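You operate a simulated robot arm through the tools that you are given. There is no shell and no other tool. Be economical: measure what you need, move in short steps, check, and stop when the job is done.

You run a simulated robot arm. Do the job below in one go: nothing can be reset, and whatever is moved stays where it is left.

TASK
Free the stop button, reset the panel, then start power, pump and lamps.
Fine: in that order, one press a key; leave the other keys and switches alone.

The check looks at the end state, three seconds after you hand in, the way a careful person would. Anything else that was tipped, shoved, dropped, spilled or broken makes it a failure.

THE ROBOT
A 7-joint arm with a two-finger parallel gripper on a trunk, on a base that drives. Base frame: it is fixed to the floor where the robot stands at the start and does not move with it; the origin is under the middle of the robot, x ahead of it, y to its left, z up. Readings come in m, degrees, newtons and seconds.
With the tool pointing down near the work surface it reaches from about 0.18 to 0.68 m from the robot's upright axis, wherever it stands. Its first joint turns from -143.0 to 143.0 degrees. Places, roughly: green lamps key [0.3, -0.1, 0.8]; green power key [0.5, 0.2, 0.8]; green pump key [0.4, 0.1, 0.8]; green winch key [0.4, 0, 0.8]; stop button [0.6, 0, 0.8]; stop panel reset key [0.5, 0, 0.8]. Payload 3 kg.
The tool frame sits at the grasp point between the pads (the TCP): z along the fingers, y along the line on which they close. The tips reach 0.03 m beyond it. The gripper opens to 0.094 m. The fingers are 0.028 m wide and 0.01 m thick; the gripper's body (0.05 by 0.096 m) begins 0.055 m behind the TCP.
Orientation is that of the tool frame in the base frame, as [roll, pitch, yaw] about the fixed x, y, z axes, in that order (R = Rz(yaw) Ry(pitch) Rx(roll)). With the fingers straight down and closing along the base's y, the tool's x points along the base's -x, its y along +y and its z along -z.

THE INTERFACE
- The arm moves only by the tool play_rows. Its argument "rows" is a list of rows, each a list of 2 entries, a list of its own where there are three numbers: the shift along the tool's x, y, z in m, then the turn, a rotation vector about the tool's x, y, z in degrees. In form: [[[x, y, z], [ax, ay, az]], ...]. A call has 1 to 12 rows; each row shifts and turns the commanded pose from where the row before left it, along the tool's axes as they then stand. "fingers" is the opening in per cent of the stroke, from 0 (shut) to 100 (fully open), set as the call begins (left out, the last holds). Each row takes 0.2 s and may step no farther than 0.05 m and 8.6 degrees from the row before; otherwise, or with a gripper value out of range, the whole call is refused. A pose out of reach is approached as far as the arm can. The call stops where the force on the tool passes 40 N (or 10 N more than at its start, if that is more) or the arm is blocked; 0.2 s more then pass. Each finger travels about 0.045 m/s and halts on what it meets, pressing with about 28 N; the grip force reading is that of the motor and also rises with nothing between the fingers. The clock runs only during rows and for 0.2 s after the last one: add rows that do not move to give the fingers time. The reply holds the time, the measured pose of the TCP, the force on the tool along the base axes, the opening and the grip force, in the units named above and with some noise, with the torque about the TCP (base axes, N m) and any sound that the robot's microphone picked up.
- Cameras (640 x 400 px; columns grow to the right, rows downward): "scene" is now at [0.0393, 0.15, 1.8594]; the picture's right is [0.12, -0.99, 0.00], its down [-0.89, -0.11, -0.45] and it looks along [0.45, 0.05, -0.89] (base axes); focal length 255 px, centre (320, 200). "wrist" rides on the gripper at [0.076, 0.014, -0.102] in the tool frame; the picture's right is [-0.18, 0.98, 0.00], its down [-0.75, -0.14, -0.64] and it looks along [-0.63, -0.12, 0.77] (tool axes); focal length 243 px, centre (320, 200). There is no depth. A picture from a camera that has moved, and an enlarged one, comes with that camera's place and axes in the base frame and with its lens.
- snapshot(camera): a new picture of that camera. The clock stands still meanwhile.
- move_column(by): slides the trunk up (or, below 0, down) by that many m; the arm and the scene camera ride with it, the base frame stays. It gives what a move gives, with no picture.
- drive_base(legs): drives the robot by 1 to 6 legs, each [ahead, left, turn to the left] in m, m and degrees, along the robot's own axes; the way and the turn of a leg run together, so that a leg with both is an arc; at most 1.5 m and 180 degrees a leg. The arm and the cameras ride along, it lands a little off, and it stops where it bumps. It gives what a move gives.
- head_to(pan, tilt): turns the head with the scene camera to pan (to the left, within 143 degrees either way) and tilt (down, from -29 to 69), counted from straight ahead of the robot. It gives what a move gives.
- close_up(camera, box): a new picture of the part [left, top, right, bottom] of that camera's present view, enlarged. The clock stands still meanwhile.
- sign_off(): hands the job in; it is judged then, once.

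Go step by step. Nothing tells you exact positions but the pictures and the camera data: compare them with the known pose of the tool, close in by small moves and look again before you grip or let go. The budget is 120 turns and 90 pictures, counting those below and the enlarged ones. Unless the task says otherwise, let go and move clear before handing in, and close with one line.

The tools are called as a command line: name --argument value ..., lists and objects as JSON in quotes. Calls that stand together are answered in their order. play_rows: Moves the arm, as the interface text tells. Its arguments: {"type":"object","properties":{"rows":{"type":"array"},"fingers":{"type":"number"}},"required":["rows"]} The other tools are called the same way: move_column (by) slides the trunk up or down; drive_base (legs) drives the base; head_to (pan, tilt) turns the head that bears the scene camera; snapshot (camera) takes a picture; close_up (camera, box) takes an enlarged picture of a part of a camera's view; sign_off () hands the job in.

At the start:

```text
time: 0.0
eef_pos: [0.5318, 0.203, 1.1277]
orientation: [-179.9, -0.1, 179.9]
ft_force: [-0.9, 0.8, 0.3]
moment: [0.01, -0.01, 0.0]
finger_gap: 0.0939
finger_force: 0.0
trunk travel left (down, up): [-0.325, 0.065]
robot x, y, heading: [-0.0002, 0.0004, 0.2]
head pan, tilt: [6.8, 63.0]
```

scene: 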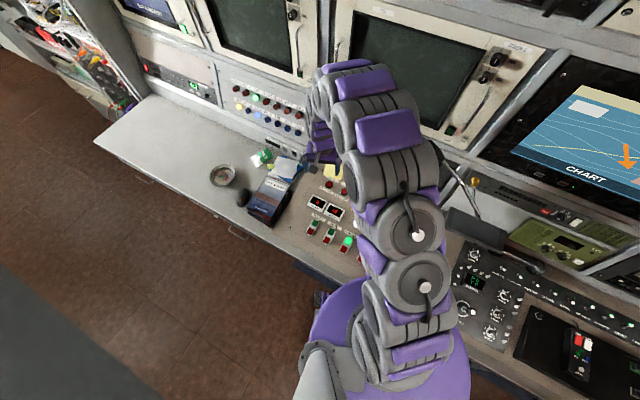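
wrist: 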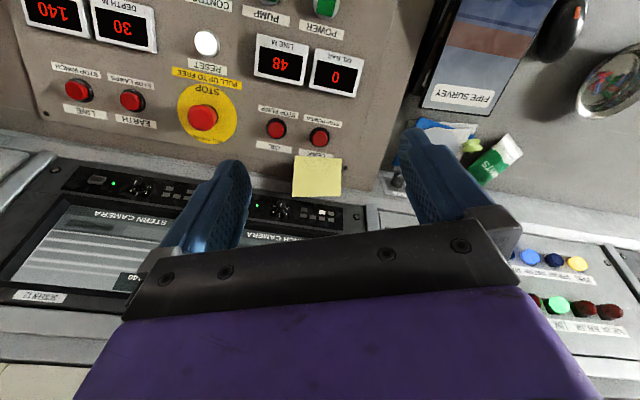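

I see the console with the yellow-ringed STOP mushroom ("pull up to free"), the white RESET, and green keys toward the robot. I'll look closer before moving.

close_up --camera "wrist" --box '[0, 0, 400, 220]'

close_up --camera "scene" --box '[240, 130, 400, 270]'

```text
1.60 times, centred on (200, 110) of wrist
camera zoom: at [0.4551, 0.2165, 1.2301], right [0.18, 0.98, 0.0], down [0.75, -0.14, 0.64], along [0.63, -0.12, -0.77], focal length 388 px, centre (512, 344)
```

zoom: 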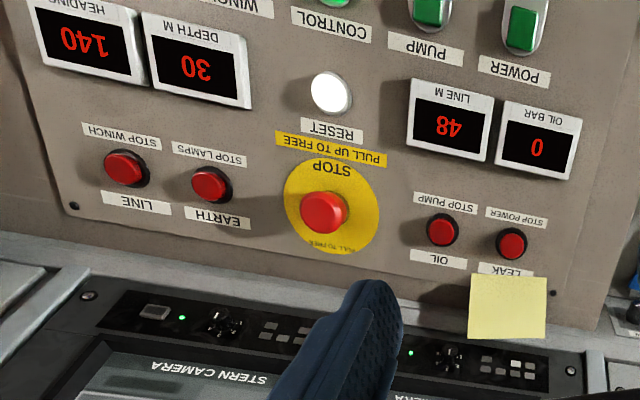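

```text
2.86 times, centred on (320, 200) of scene
camera zoom: at [0.0393, 0.15, 1.8594], right [0.12, -0.99, 0.0], down [-0.89, -0.11, -0.45], along [0.45, 0.05, -0.89], focal length 728 px, centre (320, 200)
```

zoom: 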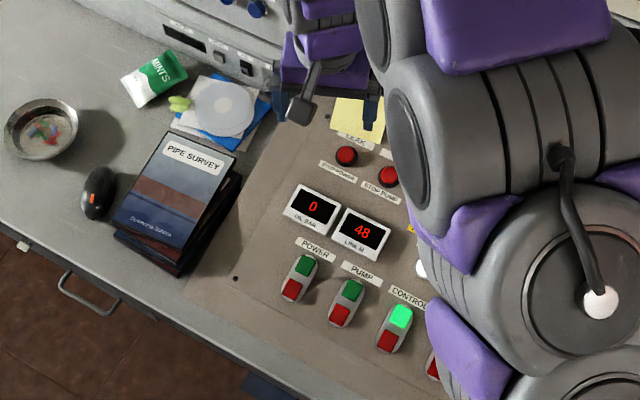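

The panel has START/STOP rocker pairs (green/red) in a row; I'll bring the wrist camera back over the panel to see the whole of it.

play_rows --rows '[[[0.04, -0.04, 0], [0, 0, 0]], [[0.04, -0.03, 0], [0, 0, 0]], [[0.04, -0.03, 0], [0, 0, 0]], [[0.04, -0.03, 0], [0, 0, 0]], [[0.03, -0.03, 0], [0, 0, 0]], [[0, 0, 0], [0, 0, 0]]]' --fingers 100

snapshot --camera "wrist"

snapshot --camera "scene"

```text
refused: row 1 steps farther than a row can; nothing moved
```

```text
85 pictures are left
camera wrist: at [0.4551, 0.2165, 1.2301], right [0.18, 0.98, 0.0], down [0.75, -0.14, 0.64], along [0.63, -0.12, -0.77], focal length 243 px, centre (320, 200)
```

wrist: 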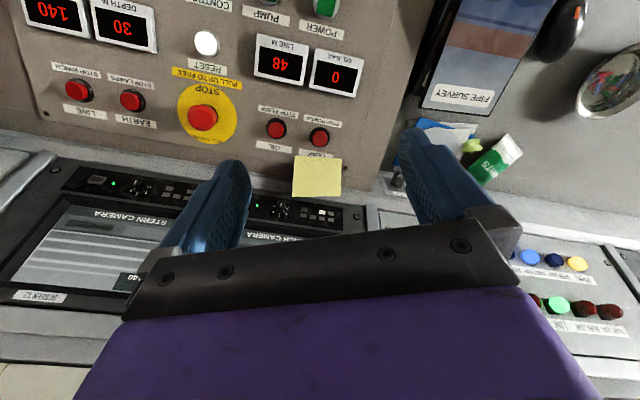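

```text
84 pictures are left
camera scene: at [0.0393, 0.15, 1.8594], right [0.12, -0.99, 0.0], down [-0.89, -0.11, -0.45], along [0.45, 0.05, -0.89], focal length 255 px, centre (320, 200)
```

scene: 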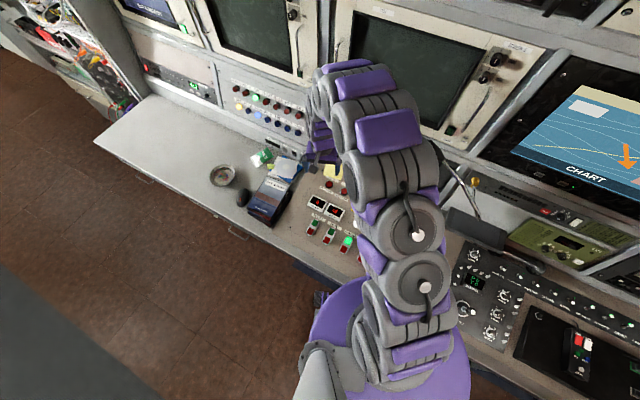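

The row was too long a step; I'll repeat with smaller ones, moving back and right.

play_rows --rows '[[[0.03, -0.03, 0], [0, 0, 0]], [[0.03, -0.03, 0], [0, 0, 0]], [[0.03, -0.03, 0], [0, 0, 0]], [[0.03, -0.03, 0], [0, 0, 0]], [[0.03, -0.03, 0], [0, 0, 0]], [[0.03, -0.01, 0], [0, 0, 0]], [[0, 0, 0], [0, 0, 0]]]' --fingers 100

snapshot --camera "wrist"

```text
time: 1.6
eef_pos: [0.3506, 0.041, 1.127]
orientation: [-180.0, -0.1, 180.0]
ft_force: [0.8, 0.3, -0.7]
moment: [-0.01, 0.0, 0.0]
finger_gap: 0.0942
finger_force: 0.0
trunk travel left (down, up): [-0.325, 0.065]
robot x, y, heading: [-0.0005, 0.0004, 0.2]
head pan, tilt: [6.8, 63.0]
```

```text
83 pictures are left
camera wrist: at [0.2743, 0.0547, 1.2296], right [0.18, 0.98, 0.0], down [0.75, -0.14, 0.64], along [0.63, -0.12, -0.77], focal length 243 px, centre (320, 200)
```

wrist: 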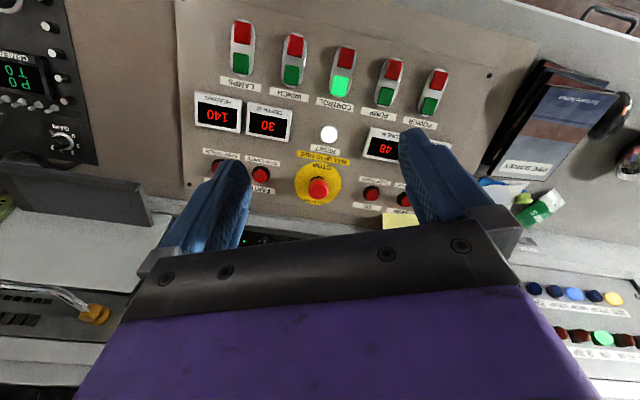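

The panel is rotated relative to me and maybe tilted. I'll take close-ups from here and from a second spot to triangulate keys and panel plane.

close_up --camera "wrist" --box '[180, 10, 500, 210]'

play_rows --rows '[[[-0.03, -0.03, 0], [0, 0, 0]], [[-0.03, -0.03, 0], [0, 0, 0]], [[-0.03, -0.03, 0], [0, 0, 0]], [[-0.03, 0, 0], [0, 0, 0]], [[0, 0, 0], [0, 0, 0]]]'

close_up --camera "wrist" --box '[180, 0, 580, 250]'

```text
2.00 times, centred on (340, 110) of wrist
camera zoom: at [0.2743, 0.0547, 1.2296], right [0.18, 0.98, 0.0], down [0.75, -0.14, 0.64], along [0.63, -0.12, -0.77], focal length 485 px, centre (280, 380)
```

zoom: 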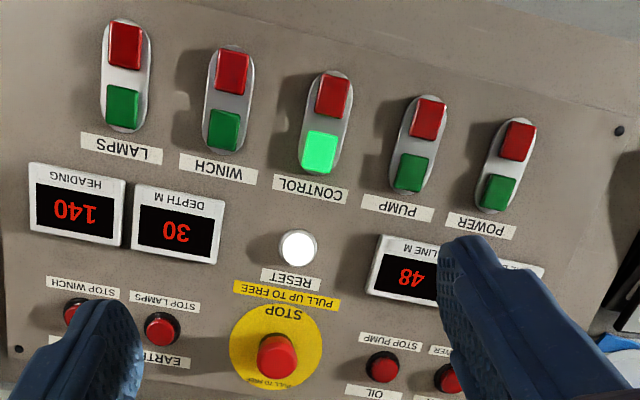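

```text
time: 2.8
eef_pos: [0.4656, -0.0478, 1.131]
orientation: [-180.0, 0.5, 180.0]
ft_force: [-0.1, 0.0, 0.2]
moment: [0.02, -0.02, 0.0]
finger_gap: 0.0942
finger_force: 0.1
trunk travel left (down, up): [-0.325, 0.065]
robot x, y, heading: [-0.0035, -0.0007, -0.0]
head pan, tilt: [6.8, 63.0]
```

```text
1.60 times, centred on (380, 125) of wrist
camera zoom: at [0.3876, -0.0341, 1.2326], right [0.18, 0.98, 0.0], down [0.75, -0.14, 0.65], along [0.64, -0.12, -0.76], focal length 388 px, centre (224, 320)
```

zoom: 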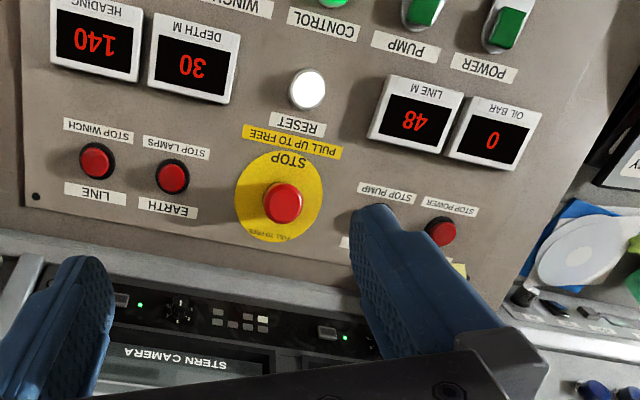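

By triangulation the panel is yawed about -22° and tilted about 13.5° toward me. STOP is near (0.568, -0.002, 0.836), RESET near (0.477, 0.034, 0.786), POWER green near (0.464, 0.226, 0.770), PUMP near (0.434, 0.148), LAMPS near (0.335, -0.093). I'll align the tool with the panel normal first.

play_rows --rows '[[[0, 0, 0], [0, 0, 7.4]], [[0, 0, 0], [0, 0, 7.3]], [[0, 0, 0], [0, 0, 7.3]], [[0, 0, 0], [0, -6.7, 0]], [[0, 0, 0], [0, -6.8, 0]], [[0, 0, 0], [0, 0, 0]], [[0, 0, 0], [0, 0, 0]]]'

snapshot --camera "wrist"

```text
time: 4.4
eef_pos: [0.4689, -0.0481, 1.1279]
orientation: [179.9, 13.5, 158.0]
ft_force: [-0.1, 0.2, 0.4]
moment: [0.01, 0.01, 0.01]
finger_gap: 0.094
finger_force: 0.0
trunk travel left (down, up): [-0.325, 0.065]
robot x, y, heading: [0.0018, -0.0, 0.2]
head pan, tilt: [6.8, 63.0]
```

```text
80 pictures are left
camera wrist: at [0.3832, 0.0023, 1.2104], right [0.53, 0.84, 0.04], down [0.49, -0.35, 0.8], along [0.69, -0.41, -0.6], focal length 243 px, centre (320, 200)
```

wrist: 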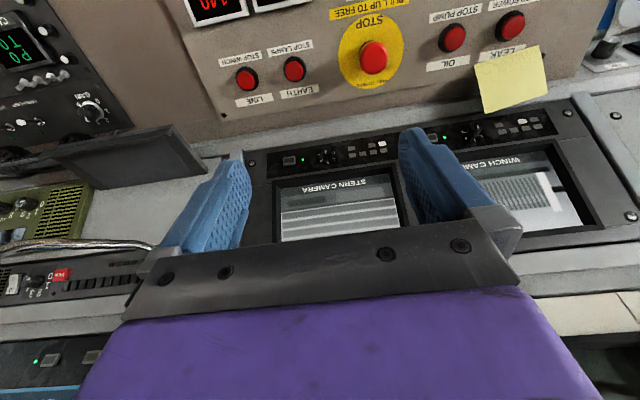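

The tool matches the panel normal, and this view confirms STOP near (0.567, -0.004). Moving to 12 cm above it along the normal.

play_rows --rows '[[[-0.001, 0.016, 0.036], [0, 0, 0]], [[-0.001, 0.016, 0.036], [0, 0, 0]], [[-0.001, 0.016, 0.036], [0, 0, 0]], [[-0.001, 0.016, 0.036], [0, 0, 0]], [[0, 0.016, 0.036], [0, 0, 0]], [[0, 0, 0], [0, 0, 0]], [[0, 0, 0], [0, 0, 0]]]'

snapshot --camera "wrist"

snapshot --camera "scene"

```text
time: 6.0
eef_pos: [0.5432, 0.0078, 0.9533]
orientation: [-180.0, 13.5, 158.0]
ft_force: [0.3, 1.0, 0.4]
moment: [-0.03, 0.0, 0.02]
finger_gap: 0.094
finger_force: 0.1
trunk travel left (down, up): [-0.325, 0.065]
robot x, y, heading: [-0.0012, 0.0022, -0.1]
head pan, tilt: [6.8, 63.0]
```

```text
79 pictures are left
camera wrist: at [0.4576, 0.0575, 1.0359], right [0.53, 0.84, 0.04], down [0.49, -0.35, 0.8], along [0.69, -0.41, -0.6], focal length 243 px, centre (320, 200)
```

wrist: 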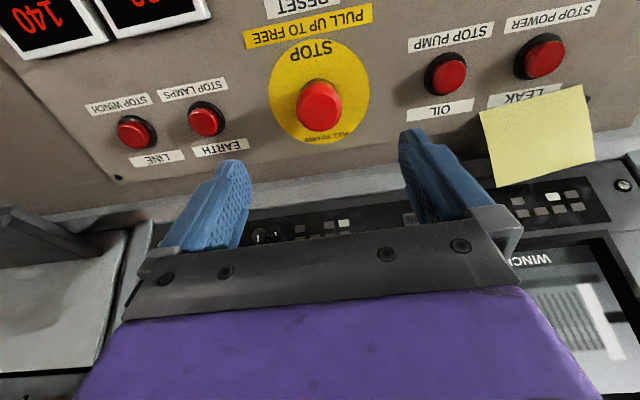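

```text
78 pictures are left
camera scene: at [0.0402, 0.1475, 1.8596], right [0.12, -0.99, 0.0], down [-0.89, -0.11, -0.45], along [0.45, 0.05, -0.89], focal length 255 px, centre (320, 200)
```

scene: 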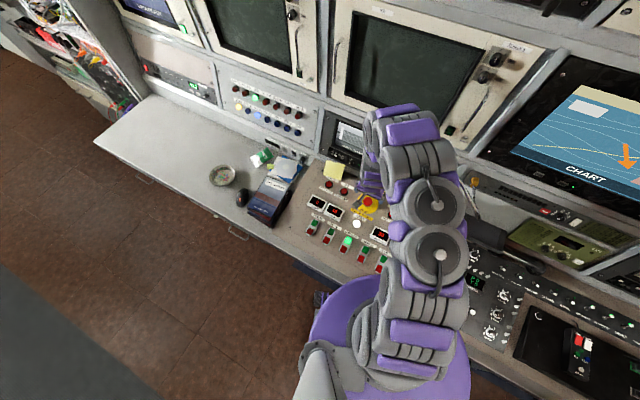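

The button lines up with the tool axis to within ~2 mm. Descending 9 cm to straddle the button, then looking.

play_rows --rows '[[[0, 0, 0.03], [0, 0, 0]], [[0, 0, 0.03], [0, 0, 0]], [[0, 0, 0.03], [0, 0, 0]], [[0, 0, 0], [0, 0, 0]], [[0, 0, 0], [0, 0, 0]]]'

snapshot --camera "wrist"

close_up --camera "scene" --box '[300, 140, 460, 240]'

```text
time: 7.2
eef_pos: [0.5638, -0.0005, 0.8728]
orientation: [179.9, 13.6, 157.9]
ft_force: [-0.7, -0.4, -0.3]
moment: [0.06, -0.03, -0.01]
finger_gap: 0.0942
finger_force: 0.1
out of reach, approached as far as the arm can: row 2
trunk travel left (down, up): [-0.325, 0.065]
robot x, y, heading: [-0.0025, -0.0003, 0.1]
head pan, tilt: [6.8, 63.0]
```

```text
77 pictures are left
camera wrist: at [0.4781, 0.0505, 0.9545], right [0.53, 0.84, 0.04], down [0.49, -0.35, 0.8], along [0.69, -0.41, -0.6], focal length 243 px, centre (320, 200)
```

wrist: 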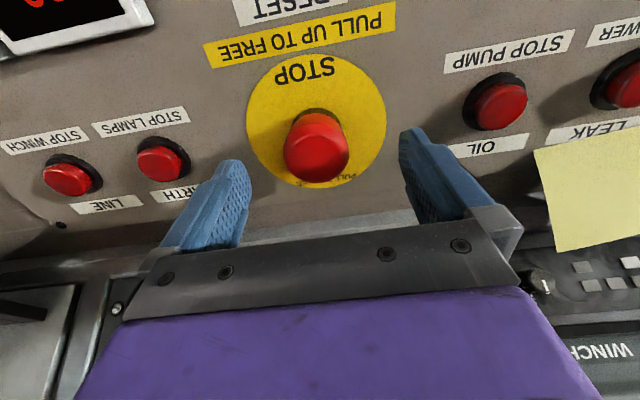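

```text
4.00 times, centred on (380, 190) of scene
camera zoom: at [0.0403, 0.1447, 1.8598], right [0.12, -0.99, 0.0], down [-0.89, -0.11, -0.45], along [0.45, 0.05, -0.89], focal length 1018 px, centre (80, 240)
```

zoom: 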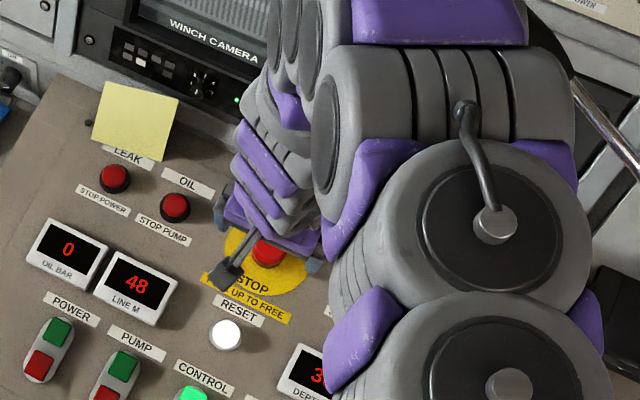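

The arm hit its reach limit at this height, so I'll back off, rise, and lower the trunk to get working room.

play_rows --rows '[[[0, 0, -0.03], [0, 0, 0]], [[0, 0, -0.03], [0, 0, 0]], [[0, 0, -0.03], [0, 0, 0]], [[-0.0105, 0, -0.0437], [0, 0, 0]], [[-0.0105, 0, -0.0437], [0, 0, 0]], [[-0.0105, 0, -0.0437], [0, 0, 0]], [[0, 0, 0], [0, 0, 0]], [[0, 0, 0], [0, 0, 0]]]'

move_column --by -0.13

snapshot --camera "wrist"

```text
time: 9.0
eef_pos: [0.5434, 0.0088, 1.096]
orientation: [180.0, 13.6, 158.0]
ft_force: [-1.0, 0.4, 0.5]
moment: [-0.01, -0.03, 0.0]
finger_gap: 0.0938
finger_force: 0.1
trunk travel left (down, up): [-0.325, 0.065]
robot x, y, heading: [-0.003, 0.0027, 0.1]
head pan, tilt: [6.8, 63.0]
```

```text
time: 10.6
eef_pos: [0.5454, 0.0087, 0.9659]
orientation: [-180.0, 13.6, 158.1]
ft_force: [0.1, -0.1, 0.6]
moment: [-0.03, 0.01, 0.02]
finger_gap: 0.094
finger_force: 0.0
trunk travel left (down, up): [-0.195, 0.195]
robot x, y, heading: [0.0024, 0.0013, -0.0]
head pan, tilt: [6.8, 63.0]
```

```text
75 pictures are left
camera wrist: at [0.4583, 0.0592, 1.048], right [0.53, 0.84, 0.04], down [0.49, -0.35, 0.8], along [0.69, -0.41, -0.6], focal length 243 px, centre (320, 200)
```

wrist: 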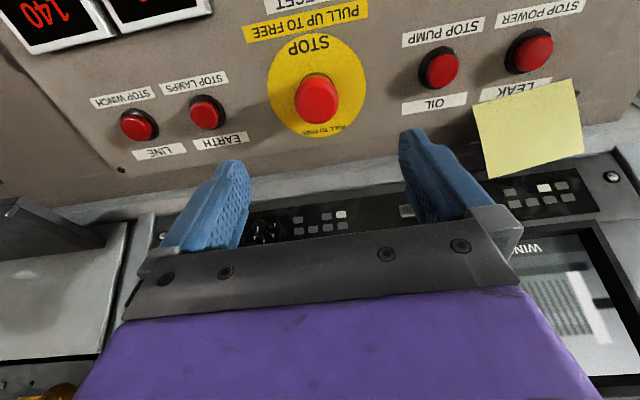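

Now ~5 mm off along tool x and 2 mm in y; correct and descend 10 cm.

play_rows --rows '[[[0.004, -0.002, 0.02], [0, 0, 0]], [[0, 0, 0.03], [0, 0, 0]], [[0, 0, 0.03], [0, 0, 0]], [[0, 0, 0.02], [0, 0, 0]], [[0, 0, 0], [0, 0, 0]], [[0, 0, 0], [0, 0, 0]]]'

snapshot --camera "wrist"

```text
time: 12.0
eef_pos: [0.561, 0.0008, 0.8664]
orientation: [-179.9, 13.5, 158.0]
ft_force: [0.4, 1.1, -0.3]
moment: [-0.01, 0.01, 0.0]
finger_gap: 0.0938
finger_force: 0.1
trunk travel left (down, up): [-0.195, 0.195]
robot x, y, heading: [0.0001, -0.0018, 0.1]
head pan, tilt: [6.8, 63.0]
```

```text
74 pictures are left
camera wrist: at [0.4758, 0.0501, 0.9481], right [0.53, 0.84, 0.04], down [0.49, -0.35, 0.8], along [0.69, -0.41, -0.6], focal length 243 px, centre (320, 200)
```

wrist: 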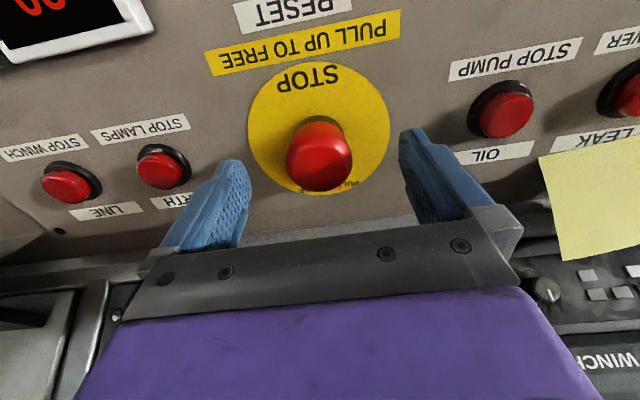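

Centred; the cap sits about 33 mm ahead of the TCP. Descend 25 mm more, then close gently.

play_rows --rows '[[[0, 0, 0.01], [0, 0, 0]], [[0, 0, 0.01], [0, 0, 0]], [[0, 0, 0.005], [0, 0, 0]], [[0, 0, 0], [0, 0, 0]]]'

snapshot --camera "wrist"

```text
time: 13.0
eef_pos: [0.567, -0.0019, 0.8432]
orientation: [179.9, 13.5, 158.0]
ft_force: [0.0, 0.4, 0.3]
moment: [0.04, 0.03, 0.01]
finger_gap: 0.0939
finger_force: 0.1
trunk travel left (down, up): [-0.195, 0.195]
robot x, y, heading: [-0.0018, 0.0016, 0.1]
head pan, tilt: [6.8, 63.0]
```

```text
73 pictures are left
camera wrist: at [0.4813, 0.0472, 0.9249], right [0.53, 0.84, 0.04], down [0.49, -0.35, 0.8], along [0.69, -0.41, -0.6], focal length 243 px, centre (320, 200)
```

wrist: 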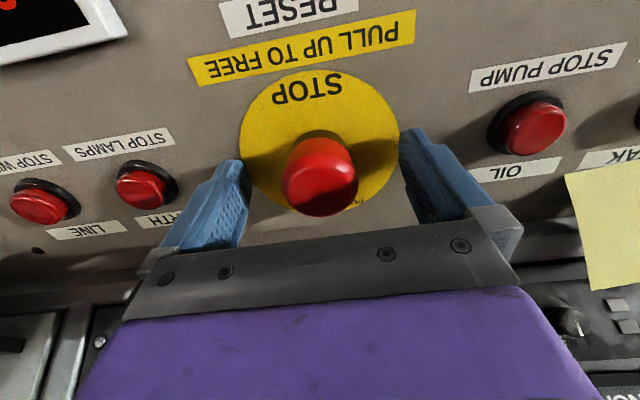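

The cap is between the pads with clearance to the panel; closing now.

play_rows --rows '[[[0, 0, 0], [0, 0, 0]], [[0, 0, 0], [0, 0, 0]], [[0, 0, 0], [0, 0, 0]], [[0, 0, 0], [0, 0, 0]], [[0, 0, 0], [0, 0, 0]], [[0, 0, 0], [0, 0, 0]]]' --fingers 0

snapshot --camera "wrist"

```text
time: 14.4
eef_pos: [0.5664, -0.003, 0.8428]
orientation: [-179.9, 13.5, 158.0]
ft_force: [-1.5, -0.2, -0.1]
moment: [-0.02, 0.0, -0.01]
finger_gap: 0.0403
finger_force: 45.0
trunk travel left (down, up): [-0.195, 0.195]
robot x, y, heading: [-0.0004, 0.0011, 0.1]
head pan, tilt: [6.8, 63.0]
```

```text
72 pictures are left
camera wrist: at [0.4812, 0.047, 0.9248], right [0.53, 0.84, 0.04], down [0.49, -0.35, 0.8], along [0.69, -0.41, -0.6], focal length 243 px, centre (320, 200)
```

wrist: 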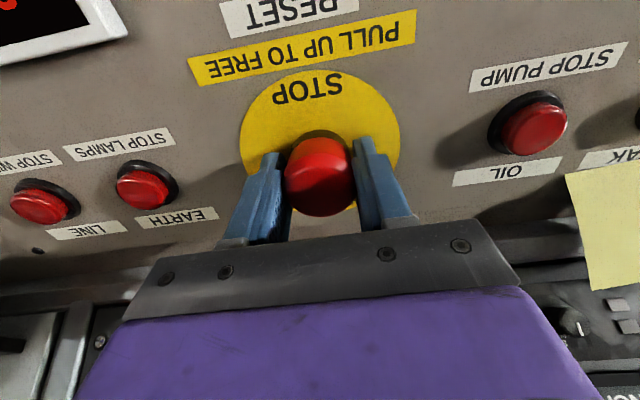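

Gripped at 40 mm. Pulling along the panel normal in small steps.

play_rows --rows '[[[0, 0, -0.002], [0, 0, 0]], [[0, 0, -0.002], [0, 0, 0]], [[0, 0, -0.002], [0, 0, 0]], [[0, 0, -0.002], [0, 0, 0]], [[0, 0, -0.002], [0, 0, 0]], [[0, 0, 0], [0, 0, 0]]]'

snapshot --camera "wrist"

```text
time: 15.8
eef_pos: [0.5662, -0.0022, 0.8492]
orientation: [-180.0, 13.3, 158.1]
ft_force: [2.6, -4.1, -24.9]
moment: [0.01, -0.07, -0.07]
finger_gap: 0.0404
finger_force: 45.3
trunk travel left (down, up): [-0.195, 0.195]
robot x, y, heading: [0.0006, -0.0013, -0.1]
head pan, tilt: [6.8, 63.0]
```

```text
71 pictures are left
camera wrist: at [0.4798, 0.0476, 0.9332], right [0.53, 0.84, 0.04], down [0.49, -0.35, 0.8], along [0.69, -0.41, -0.6], focal length 243 px, centre (320, 200)
```

wrist: 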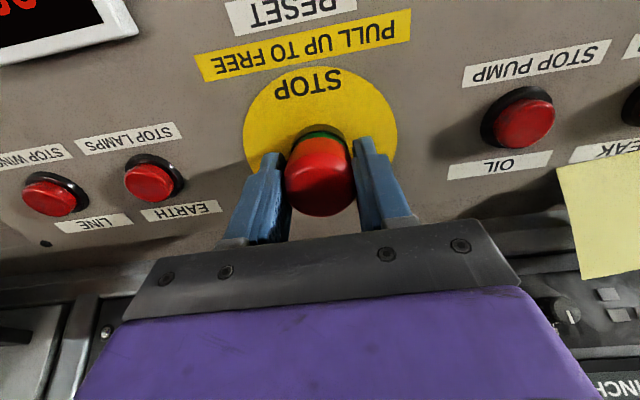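

The cap rose about 7 mm and a green collar shows, with 25 N now on the tool. A little more pull to make sure it latches out.

play_rows --rows '[[[0, 0, -0.001], [0, 0, 0]], [[0, 0, -0.001], [0, 0, 0]], [[0, 0, -0.001], [0, 0, 0]], [[0, 0, 0], [0, 0, 0]]]'

close_up --camera "wrist" --box '[220, 60, 420, 240]'

```text
time: 16.4
eef_pos: [0.5627, -0.0017, 0.8536]
orientation: [179.8, 13.5, 157.9]
ft_force: [27.2, -8.5, -37.4]
moment: [-0.03, -0.04, 0.0]
finger_gap: 0.0405
finger_force: 45.0
trunk travel left (down, up): [-0.195, 0.195]
robot x, y, heading: [0.0033, 0.003, -0.1]
head pan, tilt: [6.8, 63.0]
stopped in row 3: the force on the tool passed its limit at 41 N (the readings are from after the stop); the commanded pose is now the measured one
```

```text
2.22 times, centred on (320, 150) of wrist
camera zoom: at [0.4786, 0.048, 0.9353], right [0.53, 0.84, 0.05], down [0.49, -0.35, 0.8], along [0.69, -0.41, -0.6], focal length 539 px, centre (320, 311)
```

zoom: 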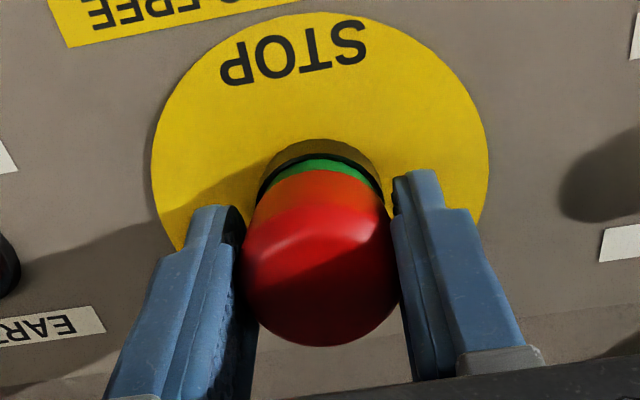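

It has reached its end stop. I'll release and check that it stays out.

play_rows --rows '[[[0, 0, 0], [0, 0, 0]], [[0, 0, 0], [0, 0, 0]], [[0, 0, 0], [0, 0, 0]], [[0, 0, 0], [0, 0, 0]], [[0, 0, 0], [0, 0, 0]], [[0, 0, 0], [0, 0, 0]]]' --fingers 100

close_up --camera "wrist" --box '[220, 60, 420, 240]'

```text
time: 17.8
eef_pos: [0.5595, -0.0003, 0.856]
orientation: [179.9, 13.6, 157.9]
ft_force: [-0.3, -0.5, -0.5]
moment: [0.01, -0.03, -0.02]
finger_gap: 0.0942
finger_force: 0.1
trunk travel left (down, up): [-0.195, 0.195]
robot x, y, heading: [-0.0012, -0.0037, -0.0]
head pan, tilt: [6.8, 63.0]
```

```text
2.22 times, centred on (320, 150) of wrist
camera zoom: at [0.4744, 0.049, 0.9378], right [0.53, 0.84, 0.04], down [0.49, -0.35, 0.8], along [0.69, -0.41, -0.6], focal length 539 px, centre (320, 311)
```

zoom: 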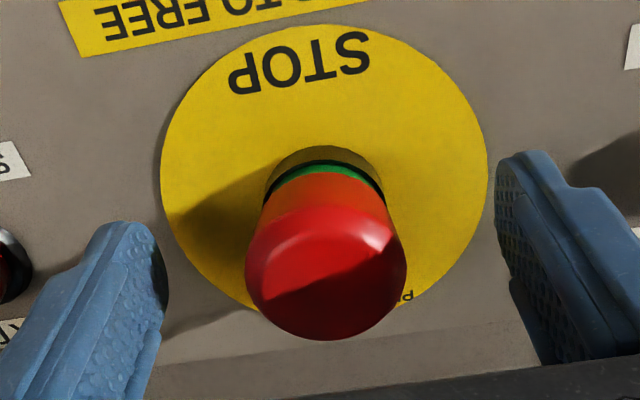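

STOP stays out with the green collar showing. Backing off, closing the fingers, and moving over RESET.

play_rows --rows '[[[0, 0, -0.035], [0, 0, 0]], [[0, 0, -0.035], [0, 0, 0]], [[0, 0, -0.03], [0, 0, 0]], [[0.03, 0, 0], [0, 0, 0]], [[0.03, 0, 0], [0, 0, 0]], [[0.03, 0, 0], [0, 0, 0]], [[0, 0, 0], [0, 0, 0]]]'

play_rows --rows '[[[0, 0, 0], [0, 0, 0]], [[0, 0, 0], [0, 0, 0]], [[0, 0, 0], [0, 0, 0]], [[0, 0, 0], [0, 0, 0]], [[0, 0, 0], [0, 0, 0]], [[0, 0, 0], [0, 0, 0]]]' --fingers 0

snapshot --camera "wrist"

```text
time: 19.4
eef_pos: [0.4581, 0.039, 0.9296]
orientation: [180.0, 13.7, 158.0]
ft_force: [0.0, 0.9, 0.8]
moment: [0.01, -0.01, 0.02]
finger_gap: 0.0941
finger_force: 0.0
trunk travel left (down, up): [-0.195, 0.195]
robot x, y, heading: [-0.0014, -0.0012, -0.0]
head pan, tilt: [6.8, 63.0]
```

```text
time: 20.8
eef_pos: [0.4574, 0.0408, 0.931]
orientation: [179.9, 13.7, 158.0]
ft_force: [-0.5, -0.2, 0.4]
moment: [0.04, -0.01, -0.03]
finger_gap: 0.0
finger_force: 26.5
trunk travel left (down, up): [-0.195, 0.195]
robot x, y, heading: [-0.0003, 0.0016, -0.1]
head pan, tilt: [6.8, 63.0]
```

```text
68 pictures are left
camera wrist: at [0.3717, 0.09, 1.0126], right [0.53, 0.84, 0.04], down [0.49, -0.35, 0.8], along [0.69, -0.41, -0.6], focal length 243 px, centre (320, 200)
```

wrist: 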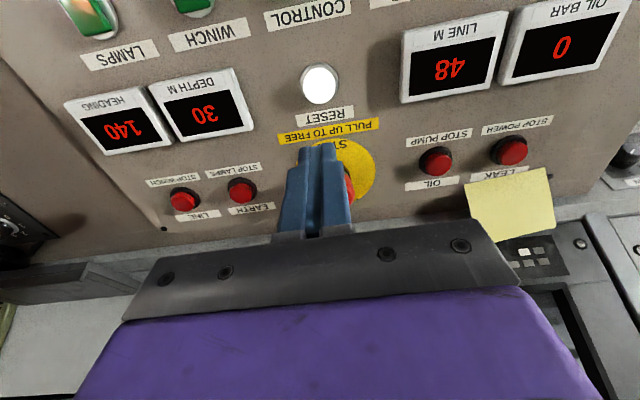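

RESET is 146 mm ahead of the TCP and 13 mm off in tool x. Correct and descend to ~15 mm above it.

play_rows --rows '[[[0.0134, 0.001, 0.02], [0, 0, 0]], [[0, 0, 0.03], [0, 0, 0]], [[0, 0, 0.03], [0, 0, 0]], [[0, 0, 0.02], [0, 0, 0]], [[0, 0, 0], [0, 0, 0]]]'

snapshot --camera "wrist"

```text
time: 22.0
eef_pos: [0.4668, 0.0369, 0.8322]
orientation: [179.8, 13.6, 158.0]
ft_force: [0.1, -0.1, 0.3]
moment: [0.0, -0.03, 0.05]
finger_gap: 0.0
finger_force: 28.1
trunk travel left (down, up): [-0.195, 0.195]
robot x, y, heading: [-0.0022, -0.0008, -0.1]
head pan, tilt: [6.8, 63.0]
```

```text
67 pictures are left
camera wrist: at [0.3816, 0.0874, 0.913], right [0.53, 0.84, 0.04], down [0.49, -0.35, 0.8], along [0.69, -0.41, -0.6], focal length 243 px, centre (320, 200)
```

wrist: 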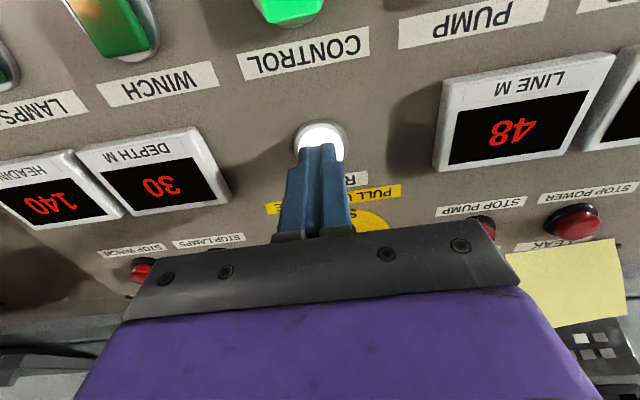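

Nearly centred (about 3 mm in tool x). Pressing slowly.

play_rows --rows '[[[0.003, 0, 0.003], [0, 0, 0]], [[0, 0, 0.003], [0, 0, 0]], [[0, 0, 0.003], [0, 0, 0]], [[0, 0, 0.003], [0, 0, 0]], [[0, 0, 0], [0, 0, 0]]]'

close_up --camera "wrist" --box '[220, 60, 420, 240]'

```text
time: 23.2
eef_pos: [0.4671, 0.0386, 0.8206]
orientation: [179.9, 13.6, 158.0]
ft_force: [-3.3, -0.2, 12.9]
moment: [-0.05, -0.04, 0.01]
finger_gap: 0.0
finger_force: 28.1
trunk travel left (down, up): [-0.195, 0.195]
robot x, y, heading: [0.0017, 0.003, 0.0]
head pan, tilt: [6.8, 63.0]
heard: click
```

```text
2.22 times, centred on (320, 150) of wrist
camera zoom: at [0.3807, 0.0879, 0.9015], right [0.53, 0.84, 0.04], down [0.49, -0.35, 0.8], along [0.69, -0.41, -0.6], focal length 539 px, centre (320, 311)
```

zoom: 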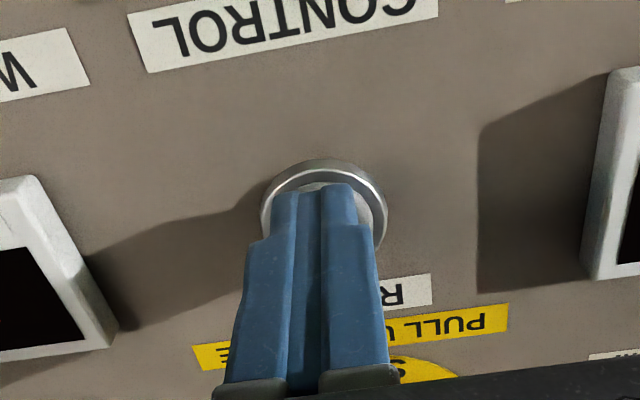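

RESET clicked. Backing off and shifting over POWER.

play_rows --rows '[[[0, 0, -0.02], [0, 0, 0]], [[0, 0, -0.04], [0, 0, 0]], [[0, 0, -0.04], [0, 0, 0]], [[0.02, 0.04, 0], [0, 0, 0]], [[0.02, 0.04, 0], [0, 0, 0]], [[0.02, 0.04, 0], [0, 0, 0]], [[0.02, 0.04, 0], [0, 0, 0]], [[0.004, 0.013, 0], [0, 0, 0]], [[0, 0, 0], [0, 0, 0]], [[0, 0, 0], [0, 0, 0]]]'

snapshot --camera "wrist"

snapshot --camera "scene"

```text
time: 25.4
eef_pos: [0.4346, 0.2371, 0.8982]
orientation: [179.9, 13.6, 158.1]
ft_force: [0.4, 0.3, 0.0]
moment: [0.01, 0.03, 0.01]
finger_gap: 0.0002
finger_force: 27.5
trunk travel left (down, up): [-0.195, 0.195]
robot x, y, heading: [0.0041, 0.0012, -0.1]
head pan, tilt: [6.8, 63.0]
```

```text
65 pictures are left
camera wrist: at [0.3489, 0.2868, 0.9793], right [0.53, 0.84, 0.04], down [0.49, -0.35, 0.8], along [0.69, -0.41, -0.6], focal length 243 px, centre (320, 200)
```

wrist: 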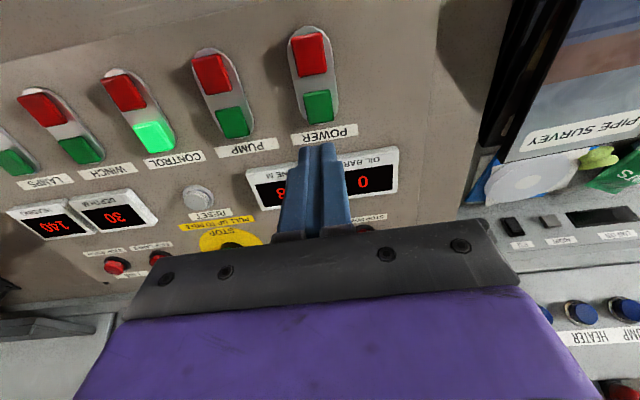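

```text
64 pictures are left
camera scene: at [0.038, 0.1507, 1.7293], right [0.12, -0.99, 0.0], down [-0.89, -0.11, -0.45], along [0.45, 0.05, -0.89], focal length 255 px, centre (320, 200)
```

scene: 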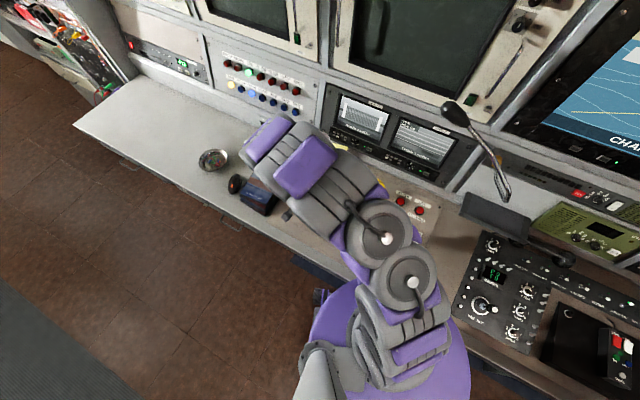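

RESET's lamp is out, as expected. POWER's green key is on the tool axis within 2 mm, ~100 mm beyond the tips; descending.

play_rows --rows '[[[-0.002, -0.002, 0.025], [0, 0, 0]], [[0, 0, 0.03], [0, 0, 0]], [[0, 0, 0.025], [0, 0, 0]], [[0, 0, 0], [0, 0, 0]]]'

snapshot --camera "wrist"

```text
time: 26.4
eef_pos: [0.4526, 0.2286, 0.8195]
orientation: [-179.9, 13.6, 158.0]
ft_force: [0.7, 0.0, 0.6]
moment: [-0.06, -0.01, 0.02]
finger_gap: 0.0
finger_force: 28.0
trunk travel left (down, up): [-0.195, 0.195]
robot x, y, heading: [-0.0019, 0.001, 0.3]
head pan, tilt: [6.8, 63.0]
```

```text
63 pictures are left
camera wrist: at [0.3669, 0.2784, 0.9012], right [0.53, 0.84, 0.04], down [0.49, -0.35, 0.8], along [0.69, -0.41, -0.6], focal length 243 px, centre (320, 200)
```

wrist: 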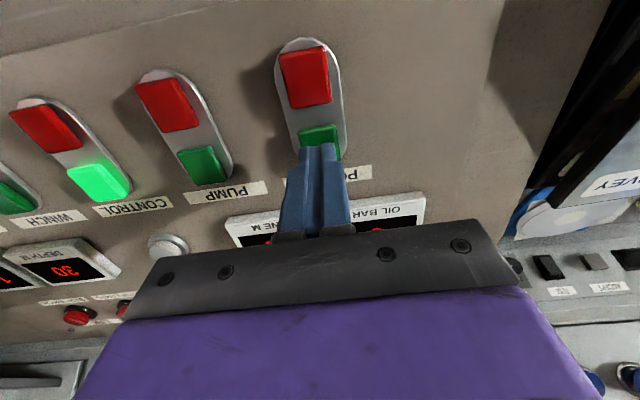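

Centred on green POWER. Pressing in small steps.

play_rows --rows '[[[0, 0, 0.004], [0, 0, 0]], [[0, 0, 0.004], [0, 0, 0]], [[0, 0, 0.003], [0, 0, 0]], [[0, 0, 0.003], [0, 0, 0]], [[0, 0, 0.003], [0, 0, 0]], [[0, 0, 0], [0, 0, 0]]]'

close_up --camera "wrist" --box '[220, 20, 420, 200]'

```text
time: 27.8
eef_pos: [0.4574, 0.2272, 0.8029]
orientation: [180.0, 13.6, 158.0]
ft_force: [-0.6, -0.2, 4.7]
moment: [0.04, 0.06, 0.02]
finger_gap: 0.0002
finger_force: 27.8
trunk travel left (down, up): [-0.195, 0.195]
robot x, y, heading: [0.0016, -0.0034, 0.2]
head pan, tilt: [6.8, 63.0]
heard: click
```

```text
2.22 times, centred on (320, 110) of wrist
camera zoom: at [0.371, 0.2765, 0.8841], right [0.53, 0.84, 0.04], down [0.49, -0.35, 0.8], along [0.69, -0.41, -0.6], focal length 539 px, centre (320, 400)
```

zoom: 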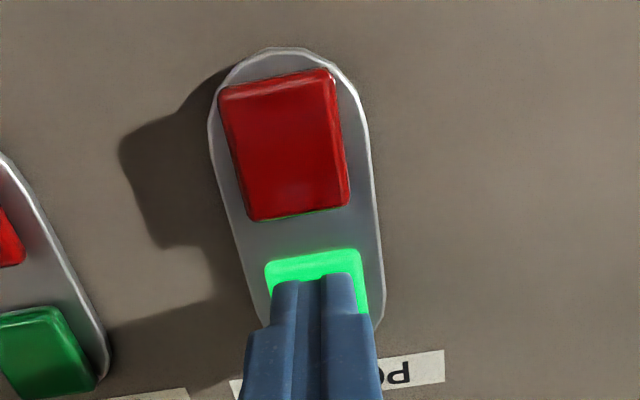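

POWER lit after one click. Retreat and shift to PUMP.

play_rows --rows '[[[0, 0, -0.02], [0, 0, 0]], [[0, 0, -0.04], [0, 0, 0]], [[0, 0, -0.025], [0, 0, 0]], [[0, -0.042, 0], [0, 0, 0]], [[0, -0.042, 0], [0, 0, 0]], [[0, 0, 0], [0, 0, 0]], [[0, 0, 0], [0, 0, 0]]]'

snapshot --camera "wrist"

```text
time: 29.4
eef_pos: [0.4062, 0.1561, 0.8824]
orientation: [180.0, 13.5, 158.0]
ft_force: [-1.0, 0.2, -1.0]
moment: [-0.03, -0.02, 0.01]
finger_gap: 0.0
finger_force: 27.9
trunk travel left (down, up): [-0.195, 0.195]
robot x, y, heading: [-0.0004, -0.0005, -0.0]
head pan, tilt: [6.8, 63.0]
```

```text
61 pictures are left
camera wrist: at [0.3207, 0.2062, 0.9642], right [0.53, 0.84, 0.04], down [0.49, -0.35, 0.8], along [0.69, -0.41, -0.6], focal length 243 px, centre (320, 200)
```

wrist: 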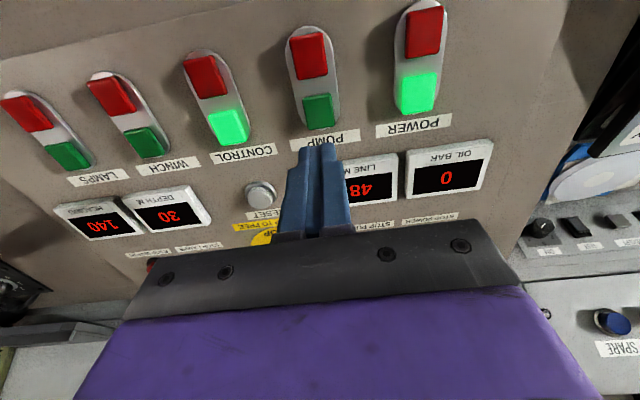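

PUMP's green key is on-axis too. Descending to just above.

play_rows --rows '[[[0, -0.001, 0.025], [0, 0, 0]], [[0, 0, 0.025], [0, 0, 0]], [[0, 0, 0.015], [0, 0, 0]], [[0, 0, 0], [0, 0, 0]]]'

snapshot --camera "wrist"

```text
time: 30.4
eef_pos: [0.4204, 0.1487, 0.8201]
orientation: [179.9, 13.6, 158.0]
ft_force: [0.1, 0.0, -0.9]
moment: [-0.01, -0.04, 0.0]
finger_gap: 0.0
finger_force: 27.9
trunk travel left (down, up): [-0.195, 0.195]
robot x, y, heading: [-0.0017, -0.0005, -0.2]
head pan, tilt: [6.8, 63.0]
```

```text
60 pictures are left
camera wrist: at [0.3347, 0.1992, 0.9026], right [0.53, 0.84, 0.04], down [0.49, -0.35, 0.8], along [0.69, -0.41, -0.6], focal length 243 px, centre (320, 200)
```

wrist: 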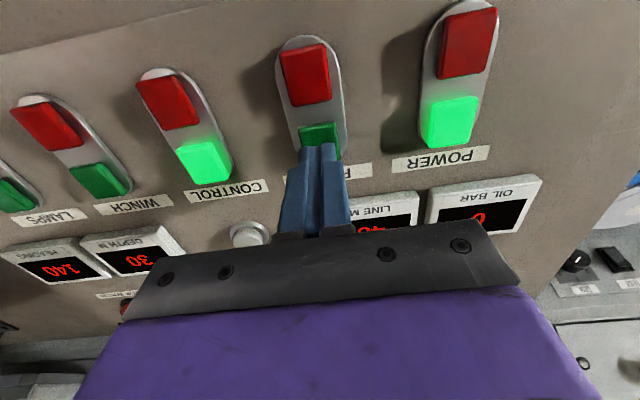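

Aligned the same way as POWER was; pressing.

play_rows --rows '[[[0, 0, 0.004], [0, 0, 0]], [[0, 0, 0.004], [0, 0, 0]], [[0, 0, 0.003], [0, 0, 0]], [[0, 0, 0.003], [0, 0, 0]], [[0, 0, 0.003], [0, 0, 0]], [[0, 0, 0], [0, 0, 0]]]'

close_up --camera "wrist" --box '[220, 20, 420, 200]'

```text
time: 31.8
eef_pos: [0.4233, 0.148, 0.8054]
orientation: [179.9, 13.5, 158.1]
ft_force: [-0.1, 0.4, 0.6]
moment: [0.0, 0.02, -0.04]
finger_gap: 0.0
finger_force: 27.7
trunk travel left (down, up): [-0.195, 0.195]
robot x, y, heading: [0.0015, -0.0007, 0.0]
head pan, tilt: [6.8, 63.0]
```

```text
2.22 times, centred on (320, 110) of wrist
camera zoom: at [0.3382, 0.198, 0.8874], right [0.53, 0.84, 0.04], down [0.49, -0.35, 0.8], along [0.69, -0.41, -0.6], focal length 539 px, centre (320, 400)
```

zoom: 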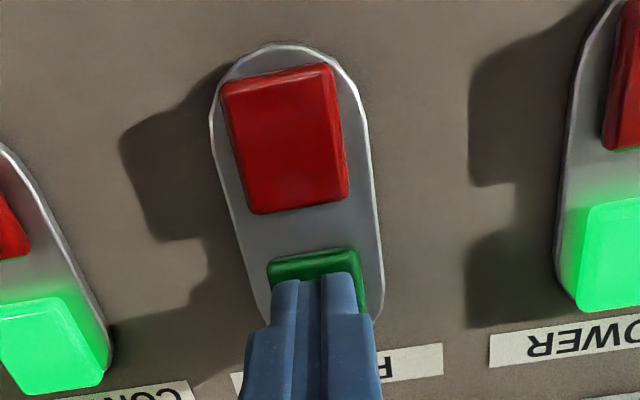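

No contact yet; continuing in 1.5 mm steps.

play_rows --rows '[[[0, 0, 0.0015], [0, 0, 0]], [[0, 0, 0.0015], [0, 0, 0]], [[0, 0, 0.001], [0, 0, 0]], [[0, 0, 0], [0, 0, 0]]]'

close_up --camera "wrist" --box '[220, 20, 420, 200]'

```text
time: 32.8
eef_pos: [0.4247, 0.1475, 0.8023]
orientation: [180.0, 13.6, 158.1]
ft_force: [-1.2, -0.7, 5.3]
moment: [-0.01, 0.13, 0.01]
finger_gap: 0.0
finger_force: 27.5
trunk travel left (down, up): [-0.195, 0.195]
robot x, y, heading: [-0.0, 0.0003, -0.2]
head pan, tilt: [6.8, 63.0]
heard: click
```

```text
2.22 times, centred on (320, 110) of wrist
camera zoom: at [0.3391, 0.1976, 0.884], right [0.53, 0.84, 0.04], down [0.49, -0.35, 0.8], along [0.69, -0.41, -0.6], focal length 539 px, centre (320, 400)
```

zoom: 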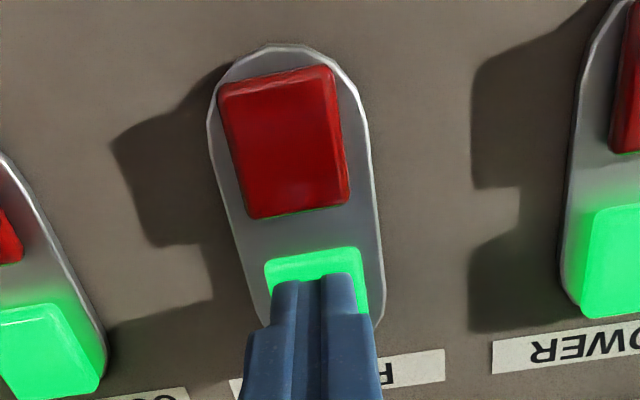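

PUMP lit after one click. Retreat and shift three places to LAMPS, staying high over the others.

play_rows --rows '[[[0, 0, -0.02], [0, 0, 0]], [[0, 0, -0.04], [0, 0, 0]], [[0, 0, -0.025], [0, 0, 0]], [[0, -0.042, 0], [0, 0, 0]], [[0, -0.042, 0], [0, 0, 0]], [[0, -0.042, 0], [0, 0, 0]], [[0, -0.042, 0], [0, 0, 0]], [[0, -0.042, 0], [0, 0, 0]], [[0, -0.042, 0], [0, 0, 0]], [[0, 0, 0], [0, 0, 0]], [[0, 0, 0], [0, 0, 0]]]'

snapshot --camera "wrist"

```text
time: 35.2
eef_pos: [0.3776, -0.0794, 0.867]
orientation: [-180.0, 13.6, 158.0]
ft_force: [-0.4, -0.4, -1.0]
moment: [0.0, 0.0, 0.01]
finger_gap: 0.0002
finger_force: 28.1
out of reach, approached as far as the arm can: row 6, 7, 8, 9
trunk travel left (down, up): [-0.195, 0.195]
robot x, y, heading: [0.0019, -0.0022, -0.1]
head pan, tilt: [6.8, 63.0]
```

```text
57 pictures are left
camera wrist: at [0.2916, -0.0288, 0.9493], right [0.53, 0.84, 0.04], down [0.49, -0.35, 0.8], along [0.69, -0.41, -0.6], focal length 243 px, centre (320, 200)
```

wrist: 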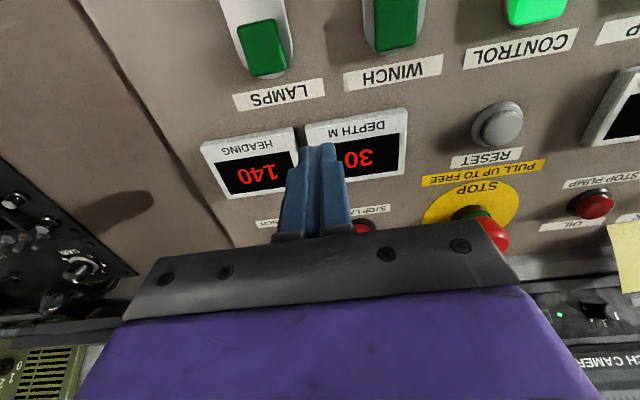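

The arm can't fold in that close at this tilt. I'll lift, then back the base off 12 cm for better reach.

play_rows --rows '[[[-0.0105, 0, -0.0437], [0, 0, 0]], [[-0.0105, 0, -0.0437], [0, 0, 0]], [[0, 0, 0], [0, 0, 0]], [[0, 0, 0], [0, 0, 0]]]'

drive_base --legs '[[-0.12, 0, 0]]'

snapshot --camera "wrist"

```text
time: 36.2
eef_pos: [0.3987, -0.0871, 0.9452]
orientation: [179.9, 13.4, 158.1]
ft_force: [0.8, -0.9, 0.5]
moment: [0.01, 0.03, 0.02]
finger_gap: 0.0
finger_force: 28.1
out of reach, approached as far as the arm can: row 1, 2
trunk travel left (down, up): [-0.195, 0.195]
robot x, y, heading: [-0.001, 0.0008, -0.0]
head pan, tilt: [6.8, 63.0]
```

```text
time: 37.4
eef_pos: [0.2788, -0.0887, 0.9462]
orientation: [179.9, 13.4, 158.0]
ft_force: [-0.3, -1.2, 0.1]
moment: [-0.01, -0.05, -0.04]
finger_gap: 0.0
finger_force: 28.3
trunk travel left (down, up): [-0.195, 0.195]
robot x, y, heading: [-0.1204, -0.0, -0.0]
head pan, tilt: [6.8, 63.0]
```

```text
56 pictures are left
camera wrist: at [0.1926, -0.0386, 1.0276], right [0.53, 0.84, 0.04], down [0.49, -0.35, 0.8], along [0.69, -0.41, -0.6], focal length 243 px, centre (320, 200)
```

wrist: 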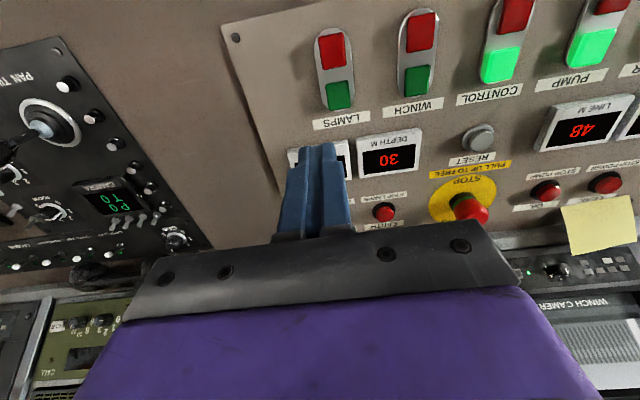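

LAMPS green is at about (0.336, -0.091), matching the estimate. Moving laterally and partly down, then checking.

play_rows --rows '[[[-0.006, 0.01, 0.01], [0, 0, 0]], [[-0.007, 0.0095, 0.02], [0, 0, 0]], [[0, 0, 0.02], [0, 0, 0]], [[0, 0, 0], [0, 0, 0]], [[0, 0, 0], [0, 0, 0]]]'

snapshot --camera "wrist"

```text
time: 38.6
eef_pos: [0.3089, -0.0795, 0.8997]
orientation: [179.8, 13.5, 158.0]
ft_force: [0.5, 0.1, -0.2]
moment: [0.04, -0.01, 0.0]
finger_gap: 0.0
finger_force: 27.8
trunk travel left (down, up): [-0.195, 0.195]
robot x, y, heading: [-0.1195, -0.0015, 0.1]
head pan, tilt: [6.8, 63.0]
```

```text
55 pictures are left
camera wrist: at [0.223, -0.0298, 0.9818], right [0.53, 0.84, 0.04], down [0.49, -0.35, 0.8], along [0.69, -0.41, -0.6], focal length 243 px, centre (320, 200)
```

wrist: 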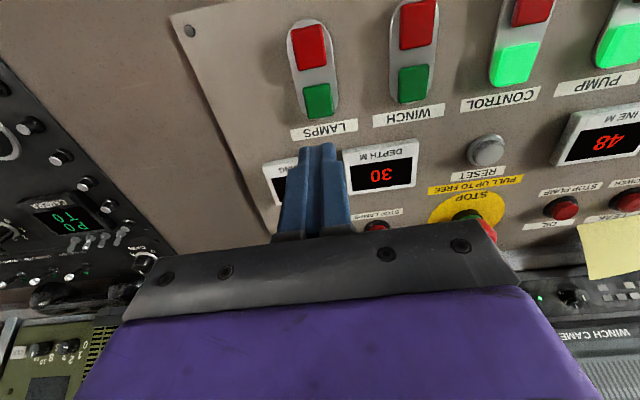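

On axis within 2 mm, ~104 mm from the tips. Descending 85 mm.

play_rows --rows '[[[0.0015, -0.001, 0.025], [0, 0, 0]], [[0, 0, 0.03], [0, 0, 0]], [[0, 0, 0.03], [0, 0, 0]], [[0, 0, 0], [0, 0, 0]]]'

snapshot --camera "wrist"

```text
time: 39.6
eef_pos: [0.3252, -0.089, 0.8171]
orientation: [179.9, 13.3, 158.0]
ft_force: [-0.3, -0.4, -0.5]
moment: [0.02, 0.01, 0.01]
finger_gap: 0.0
finger_force: 27.9
trunk travel left (down, up): [-0.195, 0.195]
robot x, y, heading: [-0.119, -0.0011, -0.2]
head pan, tilt: [6.8, 63.0]
```

```text
54 pictures are left
camera wrist: at [0.2396, -0.0376, 0.8994], right [0.53, 0.84, 0.04], down [0.49, -0.35, 0.8], along [0.69, -0.41, -0.6], focal length 243 px, centre (320, 200)
```

wrist: 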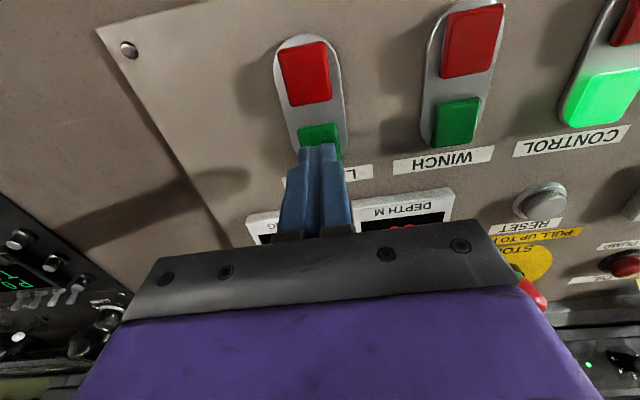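

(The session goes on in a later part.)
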